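You operate a simulated robot arm through the tools that you are given. There is no shell and no other tool. Be economical: measure what you need, move in short steps, check, and stop when the job is done.

Carry out the task below with a simulated two-armed robot. There is one attempt and no reset: what you move stays moved.

JOB
Wipe up the spill on the ply bench top with the blue rag and put it back.

It is judged by the outcome, as a careful person would: the job done as asked, and still so three seconds after it is handed in. It fails if anything else is knocked over, pushed out of place, dropped, spilled or broken.

ROBOT AND FRAMES
Two 7-joint arms with two-finger parallel grippers on one trunk, on a base that drives. Base frame: it is fixed to the floor where the robot stands at the start and does not move with it; the origin is under the middle of the robot, x ahead of it, y to its left, z up. Lengths are in mm, angles in degrees, forces in N, time in s.
The left shoulder is at the start at [50, 165, 1080], the right one opposite. With the tool pointing down near the work surface each hand reaches from about 200 to 700 mm from the robot's upright axis, wherever it stands, measured 20 degrees to its own side. Payload 3.91 kg a hand.
The TCP of each hand is the grasp point between the finger pads, 30 mm short of the fingertips. In the tool frame z runs along the fingers and y along their closing line. The gripper opens to 110 mm. The fingers are 20 mm wide and 10 mm thick; the gripper's body (48 by 112 mm) begins 55 mm behind the TCP.
Orientation is that of the tool frame in the base frame, as a unit quaternion [x, y, z, w]. With the fingers straight down and closing along the base's y, the tool's x points along the base's -x, its y along +y and its z along -z.

CONTROLS
- The arms move only by the tool step_arm. It takes "left_steps", "right_steps" or both (then of equal length, played together; a hand with none holds still); each is a list that holds one entry, the list of rows, each a list of 7 numbers: the shift along the tool's x, y, z in cm, then the turn, a rotation vector about the tool's x, y, z in degrees, then the gripper command, from -1 (fully open) to 1 (shut), values between in proportion. In form: [[[dx, dy, dz, wx, wy, wz, claw], ...]]. A call has 1 to 10 rows; each row is the pose to reach, as a shift and turn from the pose commanded when the call began, along the tool's axes at that moment. Rows are played at 5 a second. More than 50 mm and 8.6 degrees between two rows, or a gripper value outside its range, and nothing of the call is played. A pose out of reach is approached as far as the arm can. The call stops where the force on the tool passes 40 N (or 10 N more than at its start, if that is more) or the arm is blocked; 0.2 s more then pass. The fingers move at their own pace (about 45 mm/s each) and stop on an object; they squeeze with about 28 N. The grip force told is the motor's: it shows also when the fingers shut on nothing. Time passes only in rows, and 0.2 s behind the last, so rows that repeat a pose let the fingers close. It gives the time, the measured TCP pose, the force on the tool (base axes), the opening and the grip force at its end, in the units of the frame above (readings bear some noise), with the torque about the TCP (base axes, N m) and any sound that the robot's microphone picked up.
- Cameras (640 x 400 px; columns grow to the right, rows downward): "scene" is now at [108.3, -5, 1260.5]; the picture's right is [0.08, -1.00, 0.00], its down [-0.50, -0.04, -0.86] and it looks along [0.86, 0.07, -0.50] (base axes); focal length 253 px, centre (320, 200). "left" rides on the left gripper at [72, -17, -103] in its tool frame; the picture's right is [0.23, 0.97, 0.00], its down [-0.76, 0.18, -0.62] and it looks along [-0.61, 0.14, 0.78] (tool axes); focal length 222 px, centre (320, 200). "right" rides on the right gripper at [72, 17, -103] in its tool frame; the picture's right is [-0.23, 0.97, 0.00], its down [-0.76, -0.18, -0.62] and it looks along [-0.61, -0.14, 0.78] (tool axes); focal length 222 px, centre (320, 200). There is no depth. A picture from a camera that has moved, and an enlarged one, comes with that camera's place and axes in the base frame and with its lens. The place of the scene camera against the robot may be out by one fixed shift of up to 18 mm in any direction.
- camera(camera): a new picture of that camera. The clock stands still meanwhile.
- move_column(by): slides the trunk up (or, below 0, down) by that many mm; the arms and the scene camera ride with it, the base frame stays. It gives what a move gives, with no picture.
- roll_base(legs): drives the robot by 1 to 6 legs, each [ahead, left, turn to the left] in mm, mm and degrees, along the robot's own axes; the way and the turn of a leg run together, so that a leg with both is an arc; at most 1500 mm and 180 degrees a leg. The arms and the cameras ride along, it lands a little off, and it stops where it bumps. It gives what a move gives.
- aim_head(pan, tilt): turns the head with the scene camera to pan (to the left, within 80 degrees either way) and tilt (down, from -29 to 69), counted from straight ahead of the robot. It gives what a move gives.
- inspect(camera, box): a new picture of the part [left, top, right, bottom] of that camera's present view, enlarged. The clock stands still meanwhile.
- sign_off(): hands the job in; it is judged then, once.

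Work in short steps. Places have to be worked out from the pictures, the camera data and where the tool is seen: move nearer, look again, correct. Check each grasp and each placing, and mend what went wrong. You have 120 turns and 92 pictures in all, those below and enlarged ones among them. Open the grippers and draw the arms clear of the work before you hand the job in, unless the task says otherwise; then end with one line.

The tools are called as a command line: name --argument value ..., lists and objects as JSON in quotes. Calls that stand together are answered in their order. step_arm: Moves the arms, as the interface text tells. Its arguments: {"type":"object","properties":{"left_steps":{"type":"array"},"right_steps":{"type":"array"}},"required":[]} The other tools are called the same way: move_column (by) slides the trunk up or down; roll_base (legs) drives the base; aim_head (pan, tilt) turns the head that bears the scene camera; camera (camera) takes a picture; inspect (camera, box) takes an enlarged picture of a part of a camera's view; sign_off () hands the job in.

At the start:

```text
time_s: 0.0
left_eef_pos: [532.1, 204.4, 1058.2]
left_orientation: [0.0, 1.0, 0.0, 0.001]
left_contact_force: [-0.1, -0.1, 0.5]
left_wrist_torque: [0.0, -0.01, 0.0]
left_opening: 110.1
left_finger_force: 0.1
right_eef_pos: [448.5, -171.7, 1026.5]
right_orientation: [0.0, 1.0, 0.0, 0.0]
right_contact_force: [-0.2, 0.4, -0.7]
right_wrist_torque: [-0.03, 0.0, -0.02]
right_opening: 110.0
right_finger_force: 0.0
trunk travel left (down, up): [-300.0, 203.0]
robot x, y, heading: [0.8, -1.8, -0.2]
head pan, tilt: [4.7, 30.3]
```

scene: 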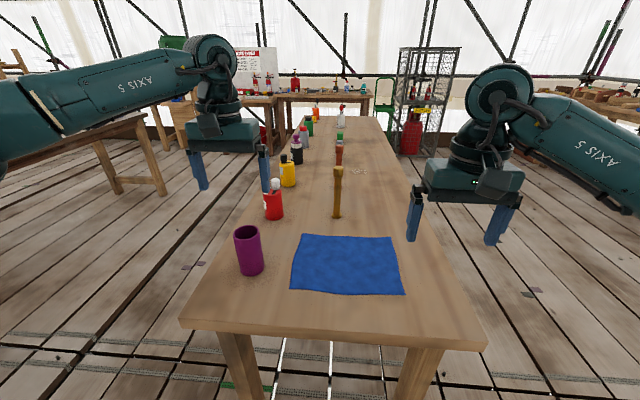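
right: 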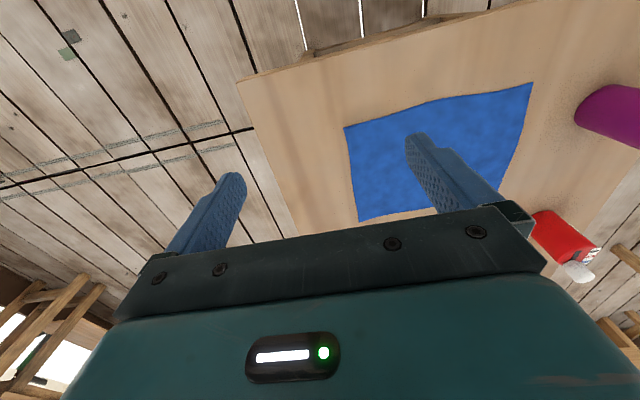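
left: 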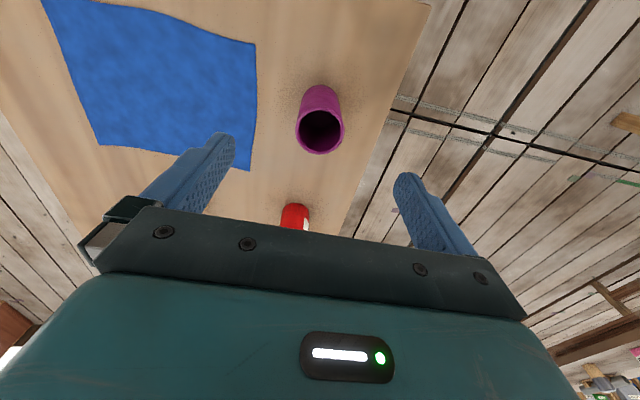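

The blue rag lies on the near end of the bench; no spill is evident yet. I'll enlarge the far and near parts of the bench to find it.

inspect --camera "scene" --box '[220, 80, 460, 230]'

inspect --camera "scene" --box '[170, 200, 500, 400]'

```text
2.67 times, centred on (340, 155) of scene
camera zoom: at [108.3, -5.0, 1260.5], right [0.08, -1.0, 0.0], down [-0.5, -0.04, -0.86], along [0.86, 0.07, -0.5], focal length 674 px, centre (267, 320)
```

zoom: 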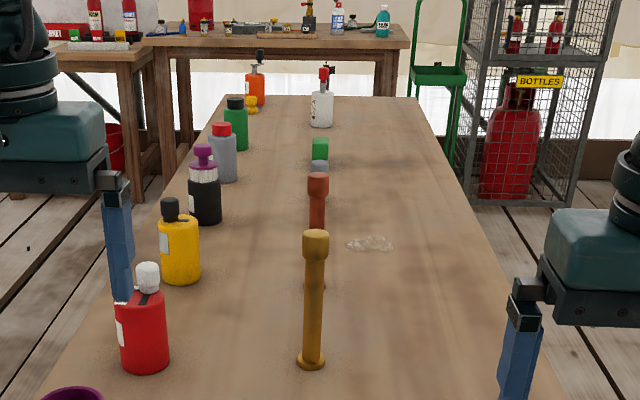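

```text
1.94 times, centred on (335, 300) of scene
camera zoom: at [108.3, -5.0, 1260.5], right [0.08, -1.0, 0.0], down [-0.5, -0.04, -0.86], along [0.86, 0.07, -0.5], focal length 490 px, centre (291, 6)
```

zoom: 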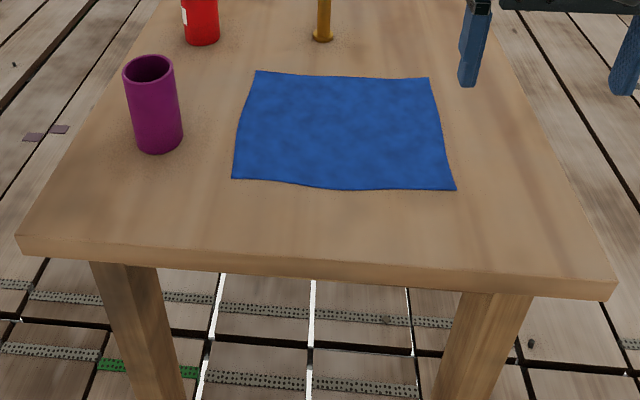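

The bench top sits at about z 800. I place the rag at roughly x 495–705, y −175 to 95, and the spill near (1170, −94), just right of the row of upright sticks. I'll bring the right hand over the far half of the rag, high up, and look.

step_arm --right_steps '[[[-3.4, 2.2, 2, 0, 0, 0, -0.1], [-6.7, 4.4, 4, 0, 0, 0, -0.1], [-10, 6.6, 6, 0, 0, 0, -0.1], [-13.4, 8.8, 8, 0, 0, 0, -0.1], [-16.8, 11, 9.5, 0, 0, 0, -0.1], [-20.1, 13.2, 11, 0, 0, 0, -0.1], [-20.1, 13.2, 11, 0, 0, 0, -0.1]]]'

camera --camera "right"

camera --camera "scene"

```text
time_s: 1.6
left_eef_pos: [531.7, 205.0, 1057.8]
left_orientation: [0.001, 1.0, 0.001, 0.0]
left_contact_force: [-0.2, -0.2, 0.1]
left_wrist_torque: [-0.01, 0.01, 0.01]
left_opening: 110.0
left_finger_force: 0.0
right_eef_pos: [633.2, -46.6, 914.2]
right_orientation: [-0.002, 1.0, 0.0, 0.001]
right_contact_force: [0.2, -0.3, -0.4]
right_wrist_torque: [-0.02, 0.02, -0.01]
right_opening: 60.6
right_finger_force: 0.1
right hand out of reach, approached as far as the arm can: row 6, 7
trunk travel left (down, up): [-300.0, 203.0]
robot x, y, heading: [0.7, -1.4, 0.1]
head pan, tilt: [4.7, 30.3]
```

```text
86 pictures are left
camera right: at [559.7, -29.7, 1018.6], right [0.23, 0.97, 0.0], down [0.76, -0.18, 0.62], along [0.61, -0.14, -0.78], focal length 222 px, centre (320, 200)
```

right: 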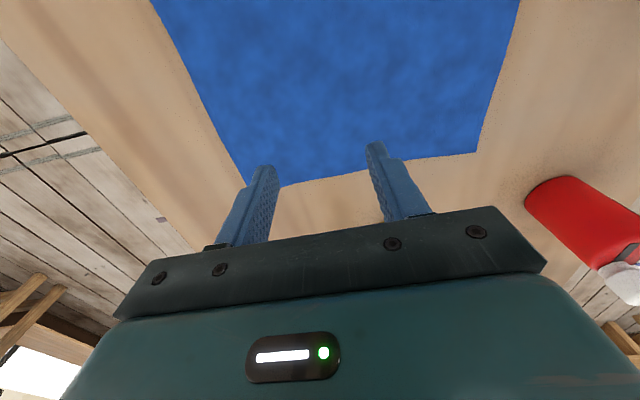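

```text
85 pictures are left
camera scene: at [108.1, -4.3, 1260.6], right [0.08, -1.0, 0.0], down [-0.5, -0.04, -0.86], along [0.86, 0.07, -0.5], focal length 253 px, centre (320, 200)
```

scene: 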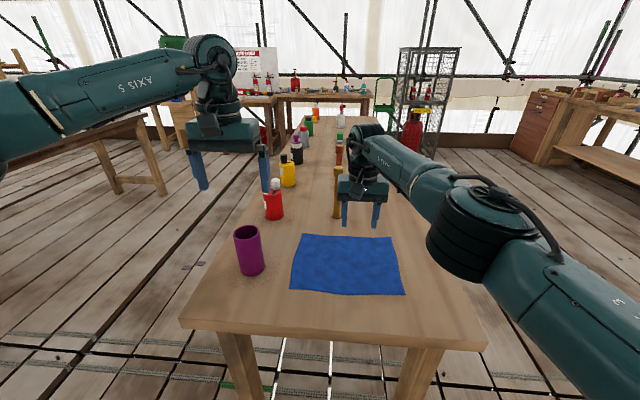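

Reach runs out at x≈633 from here, and the rag's far edge is near x≈705. I'll edge the robot 50 mm ahead so the rag can be pinched close to its far edge.

roll_base --legs '[[50, 0, 0]]'

```text
time_s: 2.5
left_eef_pos: [582.4, 204.0, 1057.7]
left_orientation: [0.0, 1.0, 0.001, 0.0]
left_contact_force: [0.0, 0.0, -1.2]
left_wrist_torque: [0.03, 0.01, 0.0]
left_opening: 109.9
left_finger_force: 0.1
right_eef_pos: [683.5, -46.4, 914.3]
right_orientation: [0.001, 1.0, 0.0, 0.0]
right_contact_force: [0.1, 0.2, -0.1]
right_wrist_torque: [0.01, 0.01, 0.0]
right_opening: 60.3
right_finger_force: 0.1
trunk travel left (down, up): [-300.0, 203.0]
robot x, y, heading: [49.5, 0.6, 0.1]
head pan, tilt: [4.7, 30.3]
```

Now the hand is at x≈683. I'll move it to the rag's mid-width and lower in steps toward the bench.

step_arm --right_steps '[[[0.5, 1.5, 2, 0, 0, 0, -0.1], [1.0, 3, 5, 0, 0, 0, -0.1], [1.0, 3, 7, 0, 0, 0, -0.1]]]'

camera --camera "right"

```text
time_s: 3.3
left_eef_pos: [580.6, 202.7, 1058.6]
left_orientation: [0.001, 1.0, 0.0, 0.0]
left_contact_force: [-0.3, -0.5, -0.1]
left_wrist_torque: [-0.01, 0.02, 0.0]
left_opening: 109.8
left_finger_force: 0.0
right_eef_pos: [672.2, -18.2, 844.4]
right_orientation: [-0.001, 1.0, 0.0, 0.0]
right_contact_force: [0.8, -0.2, -0.1]
right_wrist_torque: [0.0, -0.03, 0.03]
right_opening: 60.4
right_finger_force: 0.1
trunk travel left (down, up): [-300.0, 203.0]
robot x, y, heading: [54.1, -2.4, 0.1]
head pan, tilt: [4.7, 30.3]
```

```text
84 pictures are left
camera right: at [598.9, -1.3, 948.5], right [0.23, 0.97, 0.0], down [0.76, -0.18, 0.62], along [0.61, -0.14, -0.78], focal length 222 px, centre (320, 200)
```

right: 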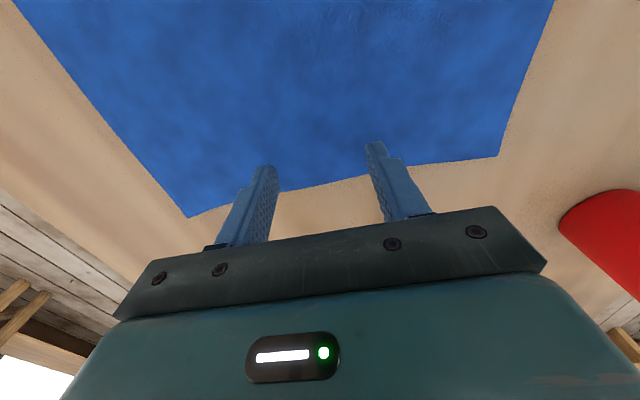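

Rag corners now compute to far edge x≈710, y −155…114, table z≈790. The hand is centred about 38 mm in from the far edge; I lower gently until the tips touch.

step_arm --right_steps '[[[0, 0, 1, 0, 0, 0, -0.1], [0, 0, 1.6, 0, 0, 0, -0.1], [0, 0, 2.0, 0, 0, 0, -0.1], [0, 0, 2.3, 0, 0, 0, -0.1]]]'

```text
time_s: 4.4
left_eef_pos: [580.2, 203.6, 1059.4]
left_orientation: [0.0, 1.0, 0.0, 0.001]
left_contact_force: [0.1, -0.4, 0.6]
left_wrist_torque: [0.02, -0.01, 0.0]
left_opening: 110.0
left_finger_force: 0.0
right_eef_pos: [671.6, -18.5, 832.4]
right_orientation: [-0.001, 1.0, 0.001, 0.01]
right_contact_force: [-1.6, -1.7, 14.9]
right_wrist_torque: [-0.25, 0.11, -0.03]
right_opening: 60.7
right_finger_force: 0.1
right hand out of reach, approached as far as the arm can: row 1, 3, 4
trunk travel left (down, up): [-300.0, 203.0]
robot x, y, heading: [51.5, 2.1, -0.3]
head pan, tilt: [4.7, 30.3]
stopped in row 4 (right hand): the force on the tool passed its limit at 41 N (the readings are from after the stop); the commanded pose is now the measured one
```

The tips touch at TCP z≈832, so the table is at about z 800. Closing the fingers on the cloth.

step_arm --right_steps '[[[0, 0, 0, 0, 0, 0, 0.3], [0, 0, 0, 0, 0, 0, 0.7], [0, 0, 0, 0, 0, 0, 1], [0, 0, 0, 0, 0, 0, 1], [0, 0, 0, 0, 0, 0, 1], [0, 0, 0, 0, 0, 0, 1]]]'

camera --camera "right"

```text
time_s: 5.8
left_eef_pos: [579.1, 203.5, 1060.2]
left_orientation: [0.0, 1.0, 0.0, 0.0]
left_contact_force: [-0.2, -0.2, 0.7]
left_wrist_torque: [0.05, 0.03, 0.04]
left_opening: 110.0
left_finger_force: 0.0
right_eef_pos: [670.8, -18.5, 831.1]
right_orientation: [0.0, 1.0, 0.001, 0.011]
right_contact_force: [0.3, -2.9, 23.9]
right_wrist_torque: [-0.07, 0.1, 0.02]
right_opening: 0.1
right_finger_force: 27.8
trunk travel left (down, up): [-300.0, 203.0]
robot x, y, heading: [46.6, 0.0, 0.1]
head pan, tilt: [4.7, 30.3]
```

```text
83 pictures are left
camera right: at [595.8, -2.7, 934.3], right [0.23, 0.97, 0.01], down [0.75, -0.18, 0.64], along [0.62, -0.14, -0.77], focal length 222 px, centre (320, 200)
```

right: 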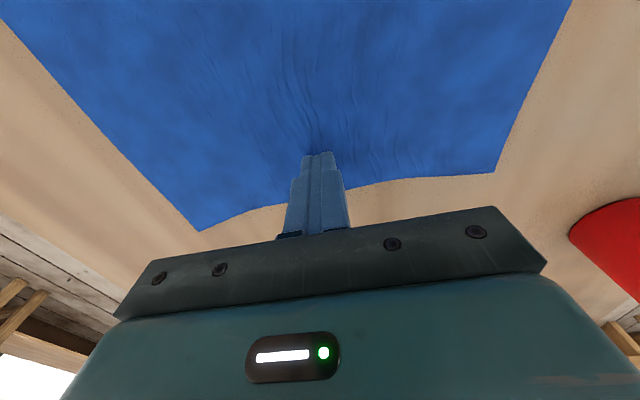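

The cloth has gathered between the fingertips. I'll raise it slowly to see if it holds.

step_arm --right_steps '[[[0, 0, -1.5, 0, 0, 0, 1], [0, 0, -4, 0, 0, 0, 1], [0, 0, -7, 0, 0, 0, 1], [0, 0, -10, 0, 0, 0, 1]]]'

camera --camera "right"

camera --camera "scene"

```text
time_s: 6.8
left_eef_pos: [581.9, 204.1, 1059.5]
left_orientation: [0.0, 1.0, 0.0, 0.001]
left_contact_force: [-0.6, 0.8, -0.9]
left_wrist_torque: [-0.03, -0.01, 0.02]
left_opening: 110.1
left_finger_force: 0.0
right_eef_pos: [668.4, -19.4, 928.4]
right_orientation: [-0.001, 1.0, 0.001, 0.008]
right_contact_force: [0.2, 0.0, 0.2]
right_wrist_torque: [0.0, -0.02, 0.01]
right_opening: 0.1
right_finger_force: 27.8
trunk travel left (down, up): [-300.0, 203.0]
robot x, y, heading: [48.8, 0.7, 0.0]
head pan, tilt: [4.7, 30.3]
```

```text
82 pictures are left
camera right: at [594.3, -2.5, 1030.9], right [0.23, 0.97, 0.01], down [0.75, -0.18, 0.63], along [0.62, -0.14, -0.77], focal length 222 px, centre (320, 200)
```

right: 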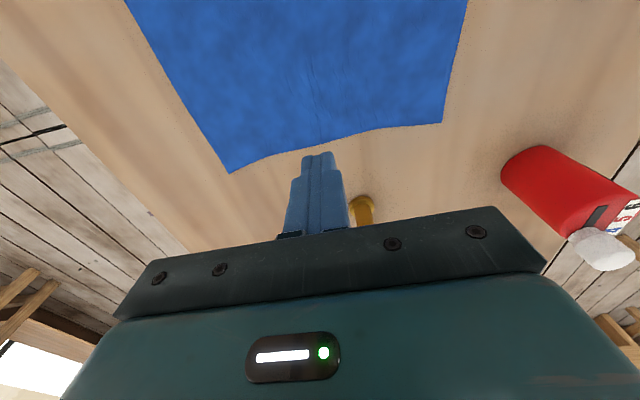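

```text
81 pictures are left
camera scene: at [158.3, -4.8, 1260.5], right [0.08, -1.0, 0.0], down [-0.5, -0.04, -0.86], along [0.86, 0.07, -0.5], focal length 253 px, centre (320, 200)
```

scene: 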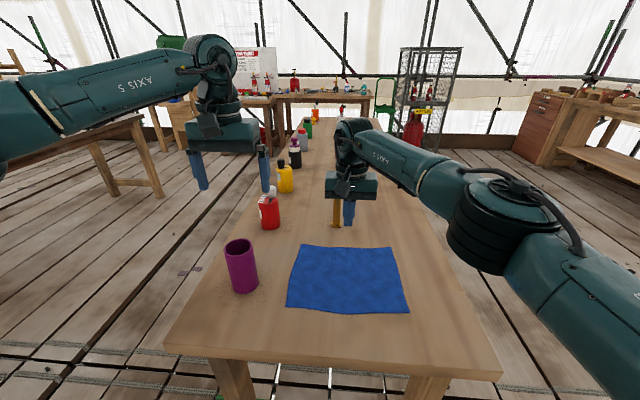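

The cloth slipped out: the fingers gathered too little. I'll retry with the fingers wide open so a bigger fold forms.

step_arm --right_steps '[[[0, 0, 0, 0, 0, 0, -1], [0, 0, 3, 0, 0, 0, -1], [0, 0, 6, 0, 0, 0, -1], [0, 0, 8.5, 0, 0, 0, -1], [0, 0, 9.2, 0, 0, 0, -1], [0, 0, 9.7, 0, 0, 0, -1], [0, 0, 10.0, 0, 0, 0, -1]]]'

step_arm --right_steps '[[[0, 0, 0, 0, 0, 0, -0.7], [0, 0, 0, 0, 0, 0, -0.4], [0, 0, 0, 0, 0, 0, -0.1], [0, 0, 0, 0, 0, 0, 0.2], [0, 0, 0, 0, 0, 0, 0.5], [0, 0, 0, 0, 0, 0, 0.8]]]'

camera --camera "right"

```text
time_s: 8.4
left_eef_pos: [581.0, 202.8, 1059.8]
left_orientation: [0.0, 1.0, 0.001, 0.001]
left_contact_force: [-0.5, 0.3, 0.4]
left_wrist_torque: [0.0, -0.02, 0.02]
left_opening: 109.7
left_finger_force: 0.1
right_eef_pos: [672.7, -19.8, 831.9]
right_orientation: [-0.001, 1.0, 0.001, 0.011]
right_contact_force: [0.7, 0.8, 15.4]
right_wrist_torque: [-0.44, 0.05, -0.05]
right_opening: 109.3
right_finger_force: 0.0
trunk travel left (down, up): [-300.0, 203.0]
robot x, y, heading: [53.0, -0.1, 0.1]
head pan, tilt: [4.7, 30.3]
```

```text
time_s: 9.8
left_eef_pos: [579.2, 204.1, 1060.0]
left_orientation: [0.0, 1.0, 0.0, 0.001]
left_contact_force: [-1.0, -0.2, -0.3]
left_wrist_torque: [0.0, -0.03, 0.0]
left_opening: 109.9
left_finger_force: 0.1
right_eef_pos: [670.9, -15.2, 832.5]
right_orientation: [-0.003, 1.0, 0.003, 0.01]
right_contact_force: [1.0, 4.1, 22.7]
right_wrist_torque: [0.13, 0.14, -0.04]
right_opening: 11.9
right_finger_force: 0.8
trunk travel left (down, up): [-300.0, 203.0]
robot x, y, heading: [44.6, -0.8, -0.3]
head pan, tilt: [4.7, 30.3]
```

```text
80 pictures are left
camera right: at [595.5, -0.9, 934.4], right [0.22, 0.97, 0.01], down [0.75, -0.18, 0.64], along [0.62, -0.14, -0.77], focal length 222 px, centre (320, 200)
```

right: 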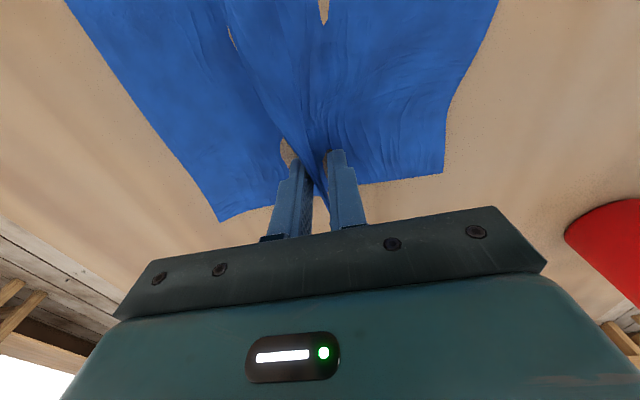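

A real fold has formed between the fingers this time. I finish closing and lift slowly.

step_arm --right_steps '[[[0, 0, 0, 0, 0, 0, 1], [0, 0, 0, 0, 0, 0, 1], [0, 0, 0, 0, 0, 0, 1], [0, 0, -0.5, 0, 0, 0, 1], [0, 0, -1.0, 0, 0, 0, 1], [0, 0, -2, 0, 0, 0, 1], [0, 0, -3, 0, 0, 0, 1], [0, 0, -5, 0, 0, 0, 1], [0, 0, -7, 0, 0, 0, 1]]]'

camera --camera "right"

camera --camera "scene"

```text
time_s: 11.8
left_eef_pos: [581.6, 204.0, 1057.2]
left_orientation: [0.0, 1.0, 0.0, 0.0]
left_contact_force: [-0.4, -0.3, -0.3]
left_wrist_torque: [-0.02, -0.03, 0.0]
left_opening: 109.9
left_finger_force: 0.2
right_eef_pos: [670.6, -18.4, 899.2]
right_orientation: [-0.001, 1.0, 0.001, 0.008]
right_contact_force: [0.5, -0.1, 0.3]
right_wrist_torque: [0.01, 0.01, 0.01]
right_opening: 3.0
right_finger_force: 27.4
trunk travel left (down, up): [-300.0, 203.0]
robot x, y, heading: [52.2, -0.5, -0.1]
head pan, tilt: [4.7, 30.3]
```

```text
79 pictures are left
camera right: at [595.7, -2.8, 1002.2], right [0.23, 0.97, 0.01], down [0.75, -0.18, 0.63], along [0.62, -0.14, -0.77], focal length 222 px, centre (320, 200)
```

right: 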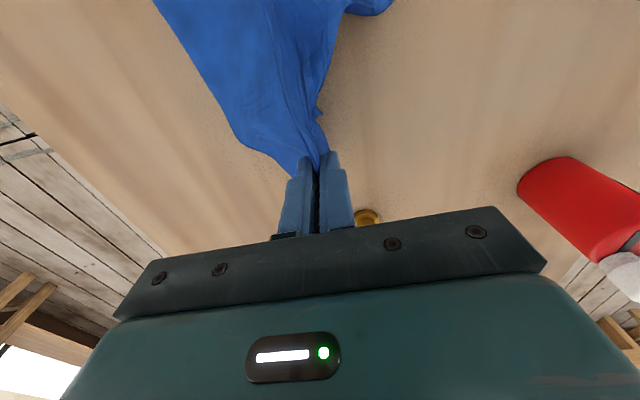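

```text
78 pictures are left
camera scene: at [158.3, -4.9, 1260.5], right [0.08, -1.0, 0.0], down [-0.5, -0.04, -0.86], along [0.86, 0.07, -0.5], focal length 253 px, centre (320, 200)
```

scene: 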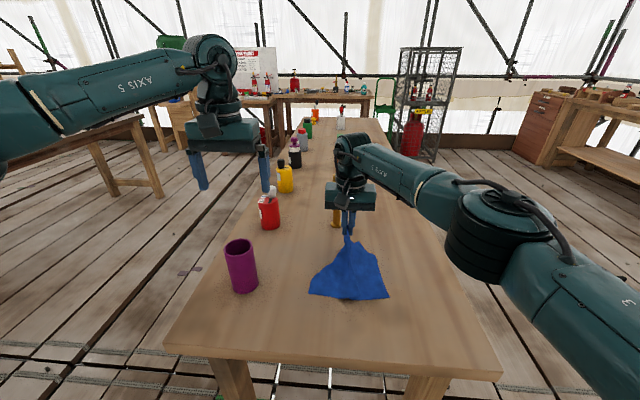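

The rag is held (3 mm opening, full grip). I'll lift it high and draw both hands in before driving.

step_arm --right_steps '[[[0, 0, -4, 0, 0, 0, 1], [2, -1, -8, 0, 0, 0, 1], [5, -3, -11, 0, 0, 0, 1], [8, -6, -14, 0, 0, 0, 1], [12, -9, -16, 0, 0, 0, 1], [15, -12, -17, 0, 0, 0, 1], [18, -15, -17, 0, 0, 0, 1], [18, -15, -17, 0, 0, 0, 1]]]' --left_steps '[[[0, 0, 0, 0, 0, 0, 1], [2, 0, 0, 0, 0, 0, 1], [4, 0, 0, 0, 0, 0, 1], [6, 0, 0, 0, 0, 0, 1], [8, 0, 0, 0, 0, 0, 1], [10, 0, 0, 0, 0, 0, 1], [12, 0, 0, 0, 0, 0, 1], [12, 0, 0, 0, 0, 0, 1]]]'

camera --camera "scene"

```text
refused: row 4 steps farther than a row can; nothing moved
```

```text
77 pictures are left
camera scene: at [158.3, -4.9, 1260.5], right [0.08, -1.0, 0.0], down [-0.5, -0.04, -0.86], along [0.86, 0.07, -0.5], focal length 253 px, centre (320, 200)
```

scene: 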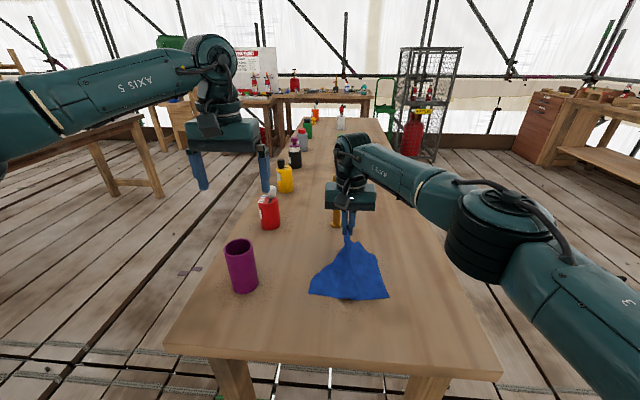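

A row was too long; same move with smaller rows.

step_arm --right_steps '[[[0, 0, -4, 0, 0, 0, 1], [1, -1, -8, 0, 0, 0, 1], [3, -2, -11, 0, 0, 0, 1], [5, -4, -14, 0, 0, 0, 1], [8, -6, -16, 0, 0, 0, 1], [11, -8, -17, 0, 0, 0, 1], [14, -11, -17, 0, 0, 0, 1], [17, -14, -17, 0, 0, 0, 1], [18, -15, -17, 0, 0, 0, 1]]]' --left_steps '[[[0, 0, 0, 0, 0, 0, 1], [2, 0, 0, 0, 0, 0, 1], [4, 0, 0, 0, 0, 0, 1], [6, 0, 0, 0, 0, 0, 1], [8, 0, 0, 0, 0, 0, 1], [10, 0, 0, 0, 0, 0, 1], [12, 0, 0, 0, 0, 0, 1], [12, 0, 0, 0, 0, 0, 1], [12, 0, 0, 0, 0, 0, 1]]]'

camera --camera "scene"

```text
time_s: 13.8
left_eef_pos: [460.6, 204.3, 1058.3]
left_orientation: [0.0, 1.0, 0.0, 0.0]
left_contact_force: [0.3, -0.5, 0.3]
left_wrist_torque: [0.03, -0.01, 0.02]
left_opening: 0.0
left_finger_force: 28.1
right_eef_pos: [488.8, -169.4, 1066.0]
right_orientation: [-0.001, 1.0, 0.0, 0.008]
right_contact_force: [-0.2, 0.1, 0.1]
right_wrist_torque: [0.0, 0.0, 0.04]
right_opening: 2.9
right_finger_force: 28.1
trunk travel left (down, up): [-300.0, 203.0]
robot x, y, heading: [49.5, 0.9, -0.0]
head pan, tilt: [4.7, 30.3]
```

```text
76 pictures are left
camera scene: at [158.4, -5.0, 1260.5], right [0.08, -1.0, 0.0], down [-0.5, -0.04, -0.86], along [0.86, 0.07, -0.5], focal length 253 px, centre (320, 200)
```

scene: 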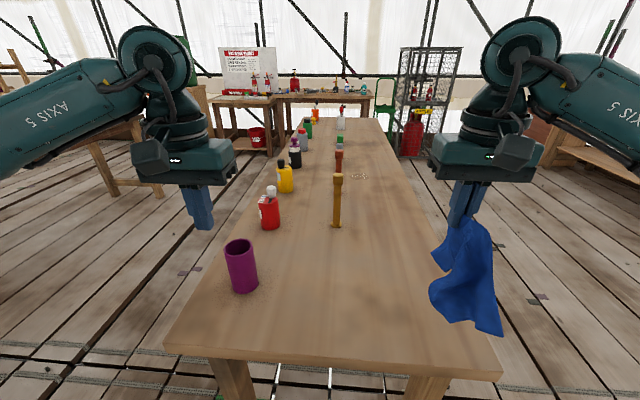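

The rag hangs free in the right hand. Before driving round the right side of the bench, I check the floor to the right.

aim_head --pan -60 --tilt 35

camera --camera "scene"

```text
time_s: 15.2
left_eef_pos: [462.2, 202.0, 1057.5]
left_orientation: [0.0, 1.0, 0.0, 0.0]
left_contact_force: [-0.7, 0.0, -0.6]
left_wrist_torque: [-0.04, -0.02, 0.01]
left_opening: 0.0
left_finger_force: 27.7
right_eef_pos: [489.8, -168.3, 1064.8]
right_orientation: [-0.001, 1.0, 0.001, 0.008]
right_contact_force: [0.1, -0.1, -0.4]
right_wrist_torque: [-0.01, -0.02, -0.02]
right_opening: 2.9
right_finger_force: 27.5
trunk travel left (down, up): [-300.0, 203.0]
robot x, y, heading: [49.5, 1.5, 0.3]
head pan, tilt: [-60.0, 35.0]
```

```text
75 pictures are left
camera scene: at [112.6, -88.5, 1253.2], right [-0.87, -0.5, 0.0], down [-0.29, 0.5, -0.82], along [0.41, -0.71, -0.57], focal length 253 px, centre (320, 200)
```

scene: 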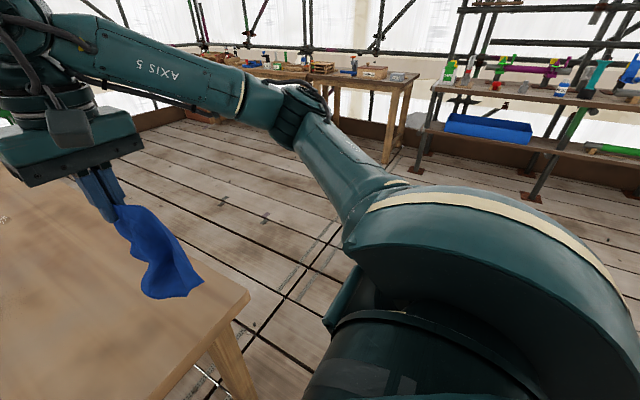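

The floor on the right is clear for well over 2 m. I drive back, right, along the bench side, then turn to face it, keeping a generous margin.

roll_base --legs '[[-150, 0, 0], [0, -830, 0], [1100, 0, 0], [0, 0, 90]]'

aim_head --pan 0 --tilt 35

camera --camera "scene"

camera --camera "right"

```text
time_s: 32.9
left_eef_pos: [796.4, -433.3, 1057.8]
left_orientation: [-0.706, 0.708, 0.0, -0.001]
left_contact_force: [0.0, -0.4, 0.2]
left_wrist_torque: [-0.03, 0.01, -0.03]
left_opening: 0.0
left_finger_force: 27.8
right_eef_pos: [1169.7, -407.0, 1065.4]
right_orientation: [-0.707, 0.707, 0.006, 0.005]
right_contact_force: [-0.1, -0.1, -0.1]
right_wrist_torque: [0.03, 0.05, -0.04]
right_opening: 2.7
right_finger_force: 27.4
trunk travel left (down, up): [-300.0, 203.0]
robot x, y, heading: [996.7, -843.0, 89.6]
head pan, tilt: [-60.0, 35.0]
```

```text
time_s: 34.2
left_eef_pos: [797.0, -434.3, 1058.9]
left_orientation: [-0.706, 0.708, -0.001, 0.0]
left_contact_force: [-0.2, -0.5, -0.4]
left_wrist_torque: [-0.01, 0.01, 0.02]
left_opening: 0.0
left_finger_force: 27.9
right_eef_pos: [1168.2, -406.7, 1064.8]
right_orientation: [-0.707, 0.707, 0.006, 0.005]
right_contact_force: [0.1, 0.0, -0.3]
right_wrist_torque: [-0.01, 0.01, -0.06]
right_opening: 2.8
right_finger_force: 28.1
trunk travel left (down, up): [-300.0, 203.0]
robot x, y, heading: [1001.3, -848.0, 89.6]
head pan, tilt: [0.0, 35.0]
```

```text
74 pictures are left
camera scene: at [987.8, -740.8, 1253.2], right [1.0, 0.0, 0.0], down [0.0, -0.57, -0.82], along [0.0, 0.82, -0.57], focal length 253 px, centre (320, 200)
```

scene: 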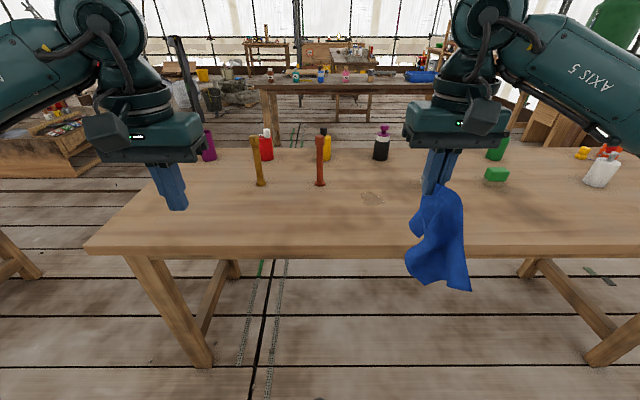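

```text
73 pictures are left
camera right: at [1152.1, -481.7, 1168.4], right [-0.97, 0.23, 0.01], down [0.18, 0.75, 0.63], along [0.14, 0.62, -0.77], focal length 222 px, centre (320, 200)
```

right: 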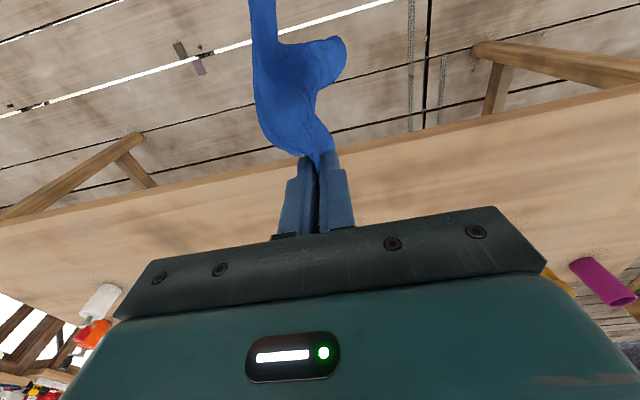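

I'm alongside the bench, spill seen near pixel (372,197) and a clear side for wiping. I enlarge the spill area and the finger tips to calibrate.

inspect --camera "scene" --box '[150, 120, 310, 220]'

inspect --camera "scene" --box '[300, 120, 500, 245]'

```text
4.00 times, centred on (230, 170) of scene
camera zoom: at [987.8, -740.8, 1253.2], right [1.0, 0.0, 0.0], down [0.0, -0.57, -0.82], along [0.0, 0.82, -0.57], focal length 1010 px, centre (680, 320)
```

zoom: 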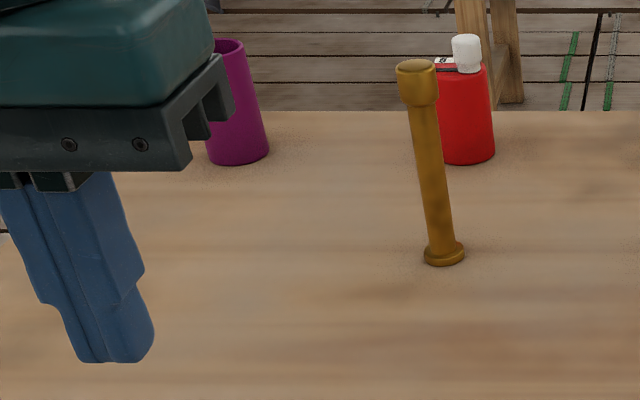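

```text
3.20 times, centred on (400, 182) of scene
camera zoom: at [987.8, -740.8, 1253.2], right [1.0, 0.0, 0.0], down [0.0, -0.57, -0.82], along [0.0, 0.82, -0.57], focal length 808 px, centre (64, 256)
```

zoom: 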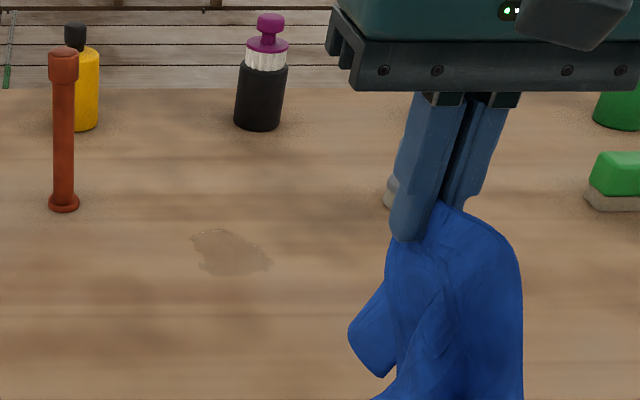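

The spill spans about x 1112–1195, y −122…−41; the nearest stick is at x≈988, y≈12, so there is good room. I drive 180 mm nearer.

roll_base --legs '[[180, 0, 0]]'

camera --camera "right"

camera --camera "scene"

```text
time_s: 35.8
left_eef_pos: [796.5, -250.2, 1059.0]
left_orientation: [-0.705, 0.709, 0.0, 0.001]
left_contact_force: [-0.5, 0.5, 0.3]
left_wrist_torque: [-0.01, 0.04, -0.02]
left_opening: 0.0
left_finger_force: 28.0
right_eef_pos: [1171.8, -224.2, 1065.2]
right_orientation: [-0.706, 0.709, 0.006, 0.005]
right_contact_force: [0.6, -0.3, 0.9]
right_wrist_torque: [-0.05, 0.03, -0.03]
right_opening: 2.8
right_finger_force: 28.0
trunk travel left (down, up): [-300.0, 203.0]
robot x, y, heading: [1003.5, -659.3, 89.9]
head pan, tilt: [0.0, 35.0]
```

```text
70 pictures are left
camera right: at [1153.2, -299.0, 1168.2], right [-0.97, 0.23, 0.01], down [0.18, 0.75, 0.63], along [0.14, 0.62, -0.77], focal length 222 px, centre (320, 200)
```

right: 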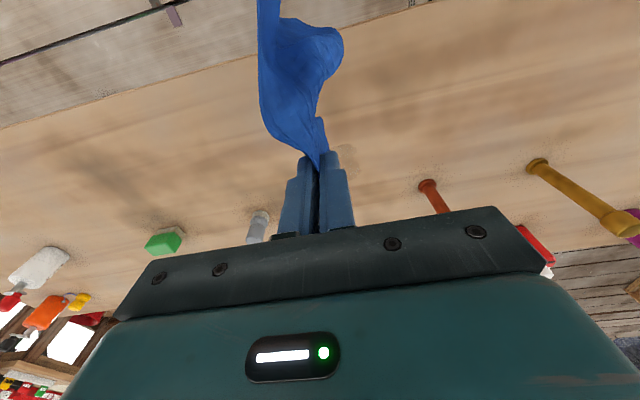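

```text
69 pictures are left
camera scene: at [988.6, -557.8, 1253.1], right [1.0, 0.0, 0.0], down [0.0, -0.57, -0.82], along [0.0, 0.82, -0.57], focal length 253 px, centre (320, 200)
```

scene: 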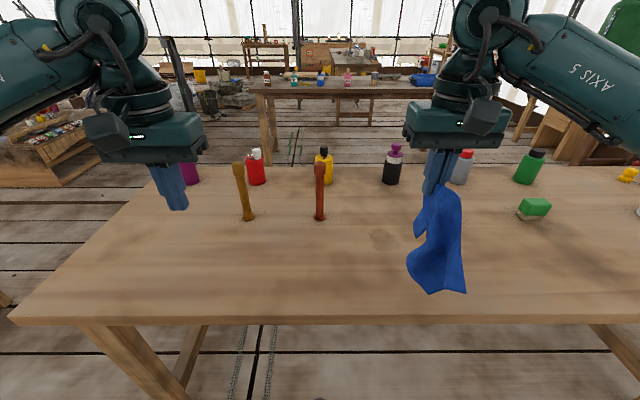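

The wrist camera agrees: spill centre ≈ (1153, −86). I lower the rag while moving forward so the cloth trails over and around the spill, stopping just above the bench.

step_arm --right_steps '[[[0, 0.5, 4, 0, 0, 0, 1], [-2, 1, 7.5, 0, 0, 0, 1], [-4.5, 1.4, 11, 0, 0, 0, 1], [-7, 1.8, 14.5, 0, 0, 0, 1], [-9.5, 1.8, 17.5, 0, 0, 0, 1], [-12, 1.8, 20, 0, 0, 0, 1], [-14, 1.8, 21.5, 0, 0, 0, 1], [-15, 1.8, 22.3, 0, 0, 0, 1]]]'

camera --camera "scene"

camera --camera "right"

```text
time_s: 37.6
left_eef_pos: [798.0, -250.9, 1058.5]
left_orientation: [-0.706, 0.708, 0.0, 0.001]
left_contact_force: [-0.2, 0.1, -0.2]
left_wrist_torque: [-0.01, -0.03, 0.0]
left_opening: 0.1
left_finger_force: 28.0
right_eef_pos: [1152.7, -72.3, 843.6]
right_orientation: [-0.706, 0.708, 0.007, 0.005]
right_contact_force: [-0.2, 1.0, 0.8]
right_wrist_torque: [0.03, -0.03, -0.05]
right_opening: 2.9
right_finger_force: 28.5
trunk travel left (down, up): [-300.0, 203.0]
robot x, y, heading: [998.4, -663.2, 89.5]
head pan, tilt: [0.0, 35.0]
```

```text
68 pictures are left
camera scene: at [988.6, -558.4, 1253.2], right [1.0, 0.0, 0.0], down [0.0, -0.57, -0.82], along [0.0, 0.82, -0.57], focal length 253 px, centre (320, 200)
```

scene: 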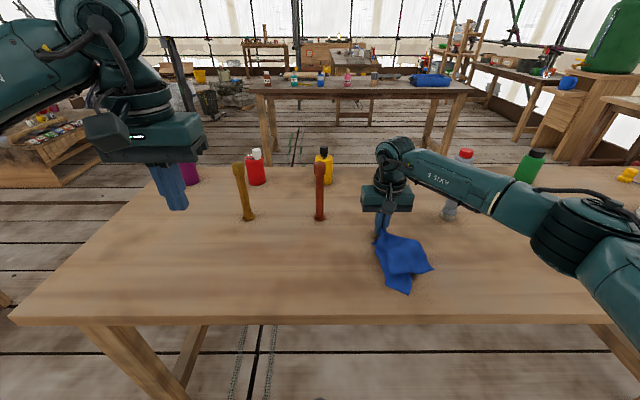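

```text
67 pictures are left
camera right: at [1135.3, -145.6, 947.6], right [-0.97, 0.23, 0.01], down [0.18, 0.75, 0.64], along [0.14, 0.62, -0.77], focal length 222 px, centre (320, 200)
```

right: 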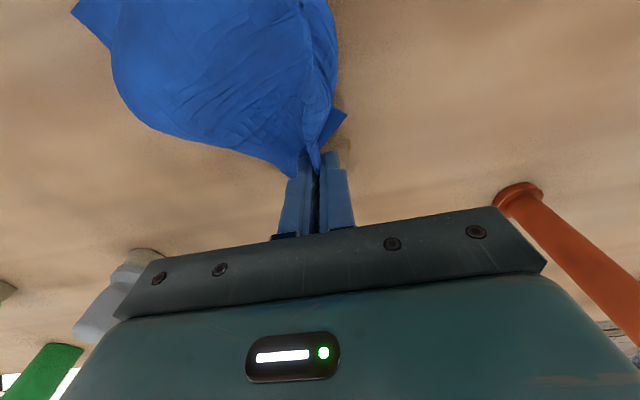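

The rag is over the spill with fingers just above the bench. I press lightly and start scrubbing across the spill in lanes.

step_arm --right_steps '[[[0, 0, 1.1, 0, 0, 0, 1], [2.5, 0, 1.1, 0, 0, 0, 1], [5.5, 0, 1.1, 0, 0, 0, 1], [5.5, 2, 1.1, 0, 0, 0, 1], [2.5, 2, 1.1, 0, 0, 0, 1], [-0.5, 2, 1.1, 0, 0, 0, 1], [-3.5, 2, 1.1, 0, 0, 0, 1], [-3.5, 4.5, 1.1, 0, 0, 0, 1], [0, 4.5, 1.1, 0, 0, 0, 1], [4, 4.5, 1.1, 0, 0, 0, 1]]]'

camera --camera "scene"

camera --camera "right"

```text
time_s: 39.8
left_eef_pos: [798.0, -251.2, 1058.4]
left_orientation: [-0.705, 0.709, 0.001, 0.0]
left_contact_force: [1.2, 0.4, 0.8]
left_wrist_torque: [-0.03, 0.0, 0.03]
left_opening: 0.1
left_finger_force: 27.4
right_eef_pos: [1109.0, -111.0, 832.3]
right_orientation: [-0.705, 0.709, 0.006, 0.006]
right_contact_force: [1.3, 4.6, 10.0]
right_wrist_torque: [-0.01, -0.13, 0.07]
right_opening: 2.7
right_finger_force: 28.1
trunk travel left (down, up): [-300.0, 203.0]
robot x, y, heading: [1000.6, -664.1, 89.9]
head pan, tilt: [0.0, 35.0]
```

```text
66 pictures are left
camera scene: at [988.5, -558.9, 1253.3], right [1.0, 0.0, 0.0], down [0.0, -0.57, -0.82], along [0.0, 0.82, -0.57], focal length 253 px, centre (320, 200)
```

scene: 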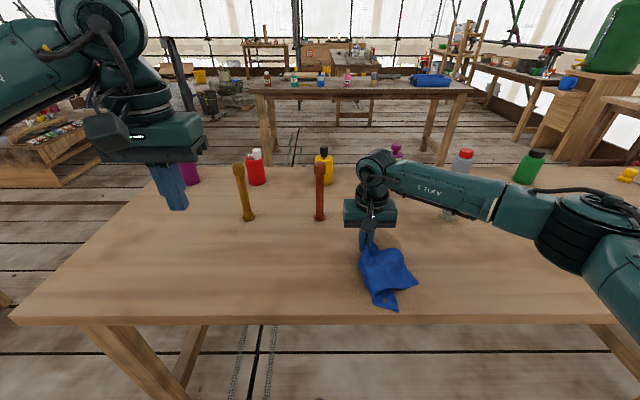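

```text
65 pictures are left
camera right: at [1090.9, -185.7, 936.4], right [-0.97, 0.23, 0.01], down [0.18, 0.75, 0.64], along [0.14, 0.62, -0.77], focal length 222 px, centre (320, 200)
```

right: 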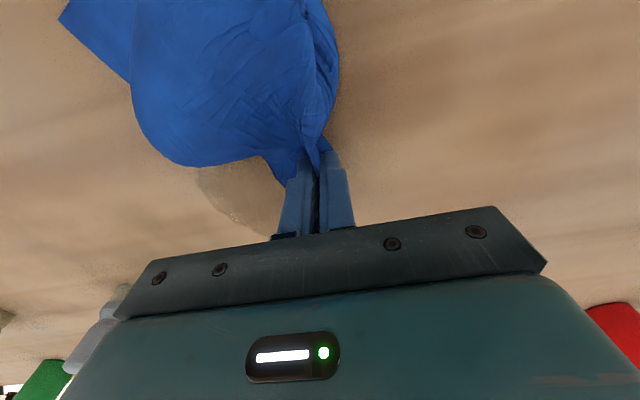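

The left lanes are done; the remaining patch is around x 1150–1200. I continue with lanes on that side.

step_arm --right_steps '[[[1.5, -2, 0.05, 0, 0, 0, 1], [1.5, -5, 0.05, 0, 0, 0, 1], [-2, -5, 0.05, 0, 0, 0, 1], [-5, -5, 0.05, 0, 0, 0, 1], [-8, -5, 0.05, 0, 0, 0, 1], [-8, -7, 0.05, 0, 0, 0, 1], [-5, -7, 0.05, 0, 0, 0, 1], [-2, -7, 0.05, 0, 0, 0, 1], [1.5, -7, 0.05, 0, 0, 0, 1], [1.5, -9, 0.05, 0, 0, 0, 1]]]'

step_arm --right_steps '[[[-2, 0, 0.05, 0, 0, 0, 1], [-5, 0, 0.05, 0, 0, 0, 1], [-9, 0, 0.05, 0, 0, 0, 1], [-9, 4, 0.05, 0, 0, 0, 1], [-9, 8.5, 0.05, 0, 0, 0, 1], [-7, 4, 0.05, 0, 0, 0, 1], [-7, 0, 0.05, 0, 0, 0, 1], [-4, 4, 0.05, 0, 0, 0, 1], [-4, 8.5, 0.05, 0, 0, 0, 1]]]'

camera --camera "scene"

camera --camera "right"

```text
time_s: 42.0
left_eef_pos: [797.5, -252.9, 1059.6]
left_orientation: [-0.706, 0.709, 0.001, 0.001]
left_contact_force: [0.3, 0.5, 0.1]
left_wrist_torque: [-0.05, -0.03, -0.01]
left_opening: 0.0
left_finger_force: 28.5
right_eef_pos: [1196.9, -126.4, 832.9]
right_orientation: [-0.707, 0.708, 0.007, 0.004]
right_contact_force: [-3.8, -0.1, 8.8]
right_wrist_torque: [-0.08, 0.04, -0.06]
right_opening: 2.8
right_finger_force: 28.5
trunk travel left (down, up): [-300.0, 203.0]
robot x, y, heading: [1001.0, -664.2, 89.8]
head pan, tilt: [0.0, 35.0]
```

```text
time_s: 44.0
left_eef_pos: [797.6, -253.1, 1058.5]
left_orientation: [-0.705, 0.709, 0.001, 0.001]
left_contact_force: [-0.6, 0.5, -0.6]
left_wrist_torque: [0.02, 0.0, 0.02]
left_opening: 0.0
left_finger_force: 28.3
right_eef_pos: [1111.7, -87.2, 833.4]
right_orientation: [-0.706, 0.708, 0.007, 0.005]
right_contact_force: [3.8, 0.1, 13.5]
right_wrist_torque: [-0.13, -0.27, 0.04]
right_opening: 2.6
right_finger_force: 28.1
trunk travel left (down, up): [-300.0, 203.0]
robot x, y, heading: [995.3, -663.9, 89.6]
head pan, tilt: [0.0, 35.0]
```

```text
64 pictures are left
camera scene: at [988.4, -559.6, 1253.4], right [1.0, 0.0, 0.0], down [0.0, -0.57, -0.82], along [0.0, 0.82, -0.57], focal length 253 px, centre (320, 200)
```

scene: 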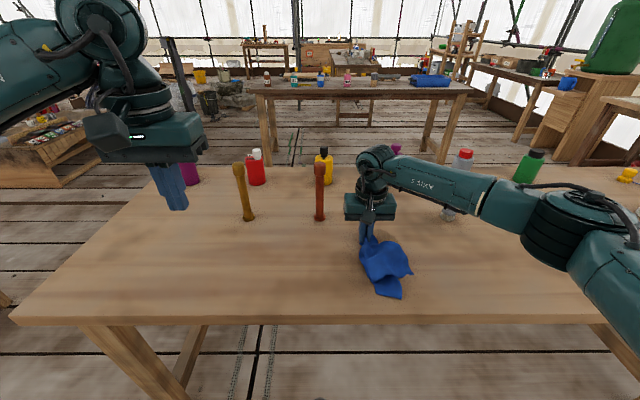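

```text
63 pictures are left
camera right: at [1094.6, -161.7, 936.3], right [-0.97, 0.23, 0.01], down [0.18, 0.75, 0.64], along [0.14, 0.62, -0.77], focal length 222 px, centre (320, 200)
```

right: 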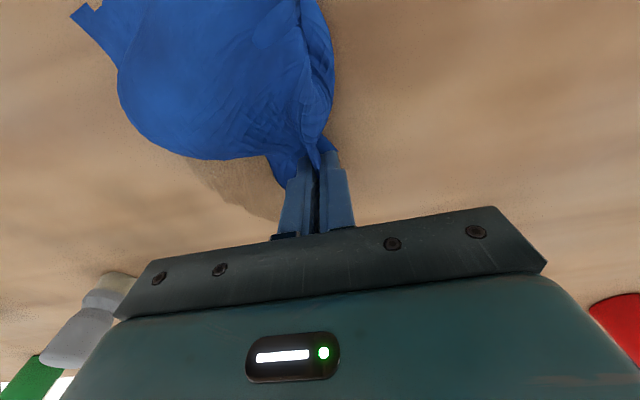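

The dark patch beside the fingers may be shadow or spill. I raise the rag and look directly.

step_arm --right_steps '[[[1, 0, -4, 0, 0, 0, 1], [3, 0, -8, 0, 0, 0, 1], [6, 0, -12, 0, 0, 0, 1], [9, 0, -16, 0, 0, 0, 1], [12, 0, -20, 0, 0, 0, 1], [15, 0, -23, 0, 0, 0, 1]]]'

inspect --camera "scene" --box '[280, 170, 480, 295]'

camera --camera "right"

```text
time_s: 45.4
left_eef_pos: [797.4, -252.1, 1058.3]
left_orientation: [-0.705, 0.709, 0.0, 0.0]
left_contact_force: [0.6, -0.5, -0.3]
left_wrist_torque: [0.02, -0.02, 0.02]
left_opening: 0.1
left_finger_force: 28.0
right_eef_pos: [1112.1, -240.2, 1062.1]
right_orientation: [-0.706, 0.709, 0.006, 0.005]
right_contact_force: [-0.9, -0.5, 0.0]
right_wrist_torque: [0.01, -0.01, -0.01]
right_opening: 2.8
right_finger_force: 28.1
trunk travel left (down, up): [-300.0, 203.0]
robot x, y, heading: [997.6, -666.4, 89.7]
head pan, tilt: [0.0, 35.0]
```

```text
3.20 times, centred on (380, 232) of scene
camera zoom: at [988.6, -558.6, 1253.2], right [1.0, 0.0, 0.0], down [0.0, -0.57, -0.82], along [0.0, 0.82, -0.57], focal length 808 px, centre (128, 96)
```

zoom: 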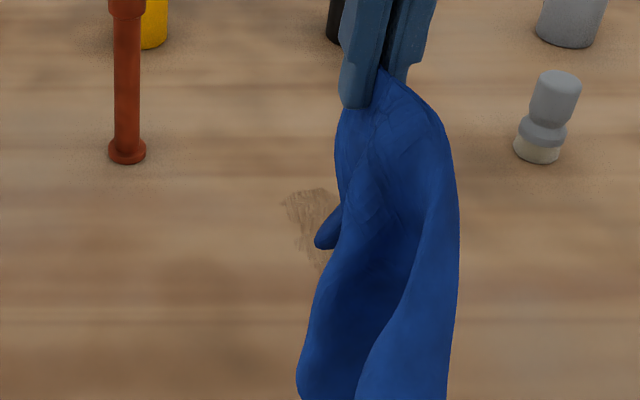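

```text
61 pictures are left
camera right: at [1094.9, -314.4, 1163.8], right [-0.97, 0.23, 0.01], down [0.18, 0.75, 0.64], along [0.14, 0.62, -0.77], focal length 222 px, centre (320, 200)
```

right: 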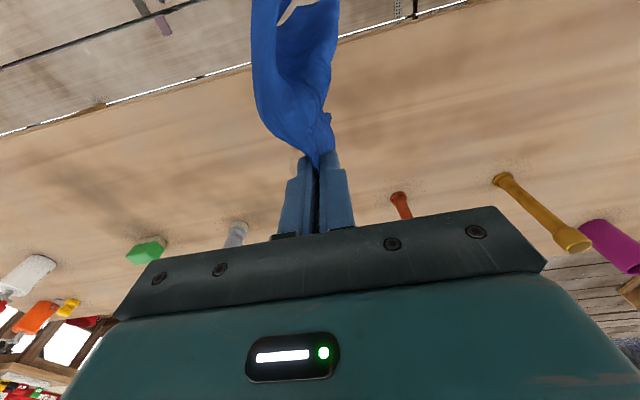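

Streaks remain, so wiping is working but incomplete. I shift the hand to the right to see it all.

step_arm --right_steps '[[[0, -4, 0, 0, 0, 0, 1], [0, -8, 0, 0, 0, 0, 1], [0, -12, 0, 0, 0, 0, 1], [0, -16, 0, 0, 0, 0, 1]]]'

inspect --camera "scene" --box '[320, 200, 440, 275]'

```text
time_s: 46.4
left_eef_pos: [798.7, -251.2, 1058.1]
left_orientation: [-0.705, 0.709, 0.0, 0.0]
left_contact_force: [1.0, -0.6, -0.1]
left_wrist_torque: [-0.03, -0.02, 0.02]
left_opening: 0.0
left_finger_force: 27.8
right_eef_pos: [1274.9, -239.0, 1059.6]
right_orientation: [-0.707, 0.708, 0.006, 0.004]
right_contact_force: [0.2, -0.2, -0.3]
right_wrist_torque: [0.04, 0.0, 0.0]
right_opening: 2.6
right_finger_force: 27.8
trunk travel left (down, up): [-300.0, 203.0]
robot x, y, heading: [1003.0, -663.4, 89.7]
head pan, tilt: [0.0, 35.0]
```

```text
5.33 times, centred on (380, 238) of scene
camera zoom: at [989.0, -558.5, 1253.2], right [1.0, 0.0, 0.0], down [0.0, -0.57, -0.82], along [0.0, 0.82, -0.57], focal length 1347 px, centre (0, 0)
```

zoom: 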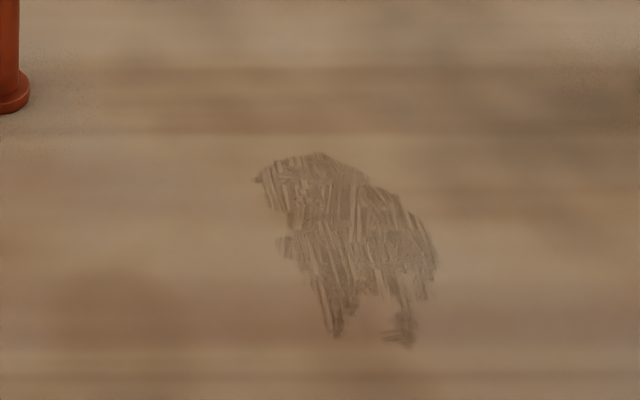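

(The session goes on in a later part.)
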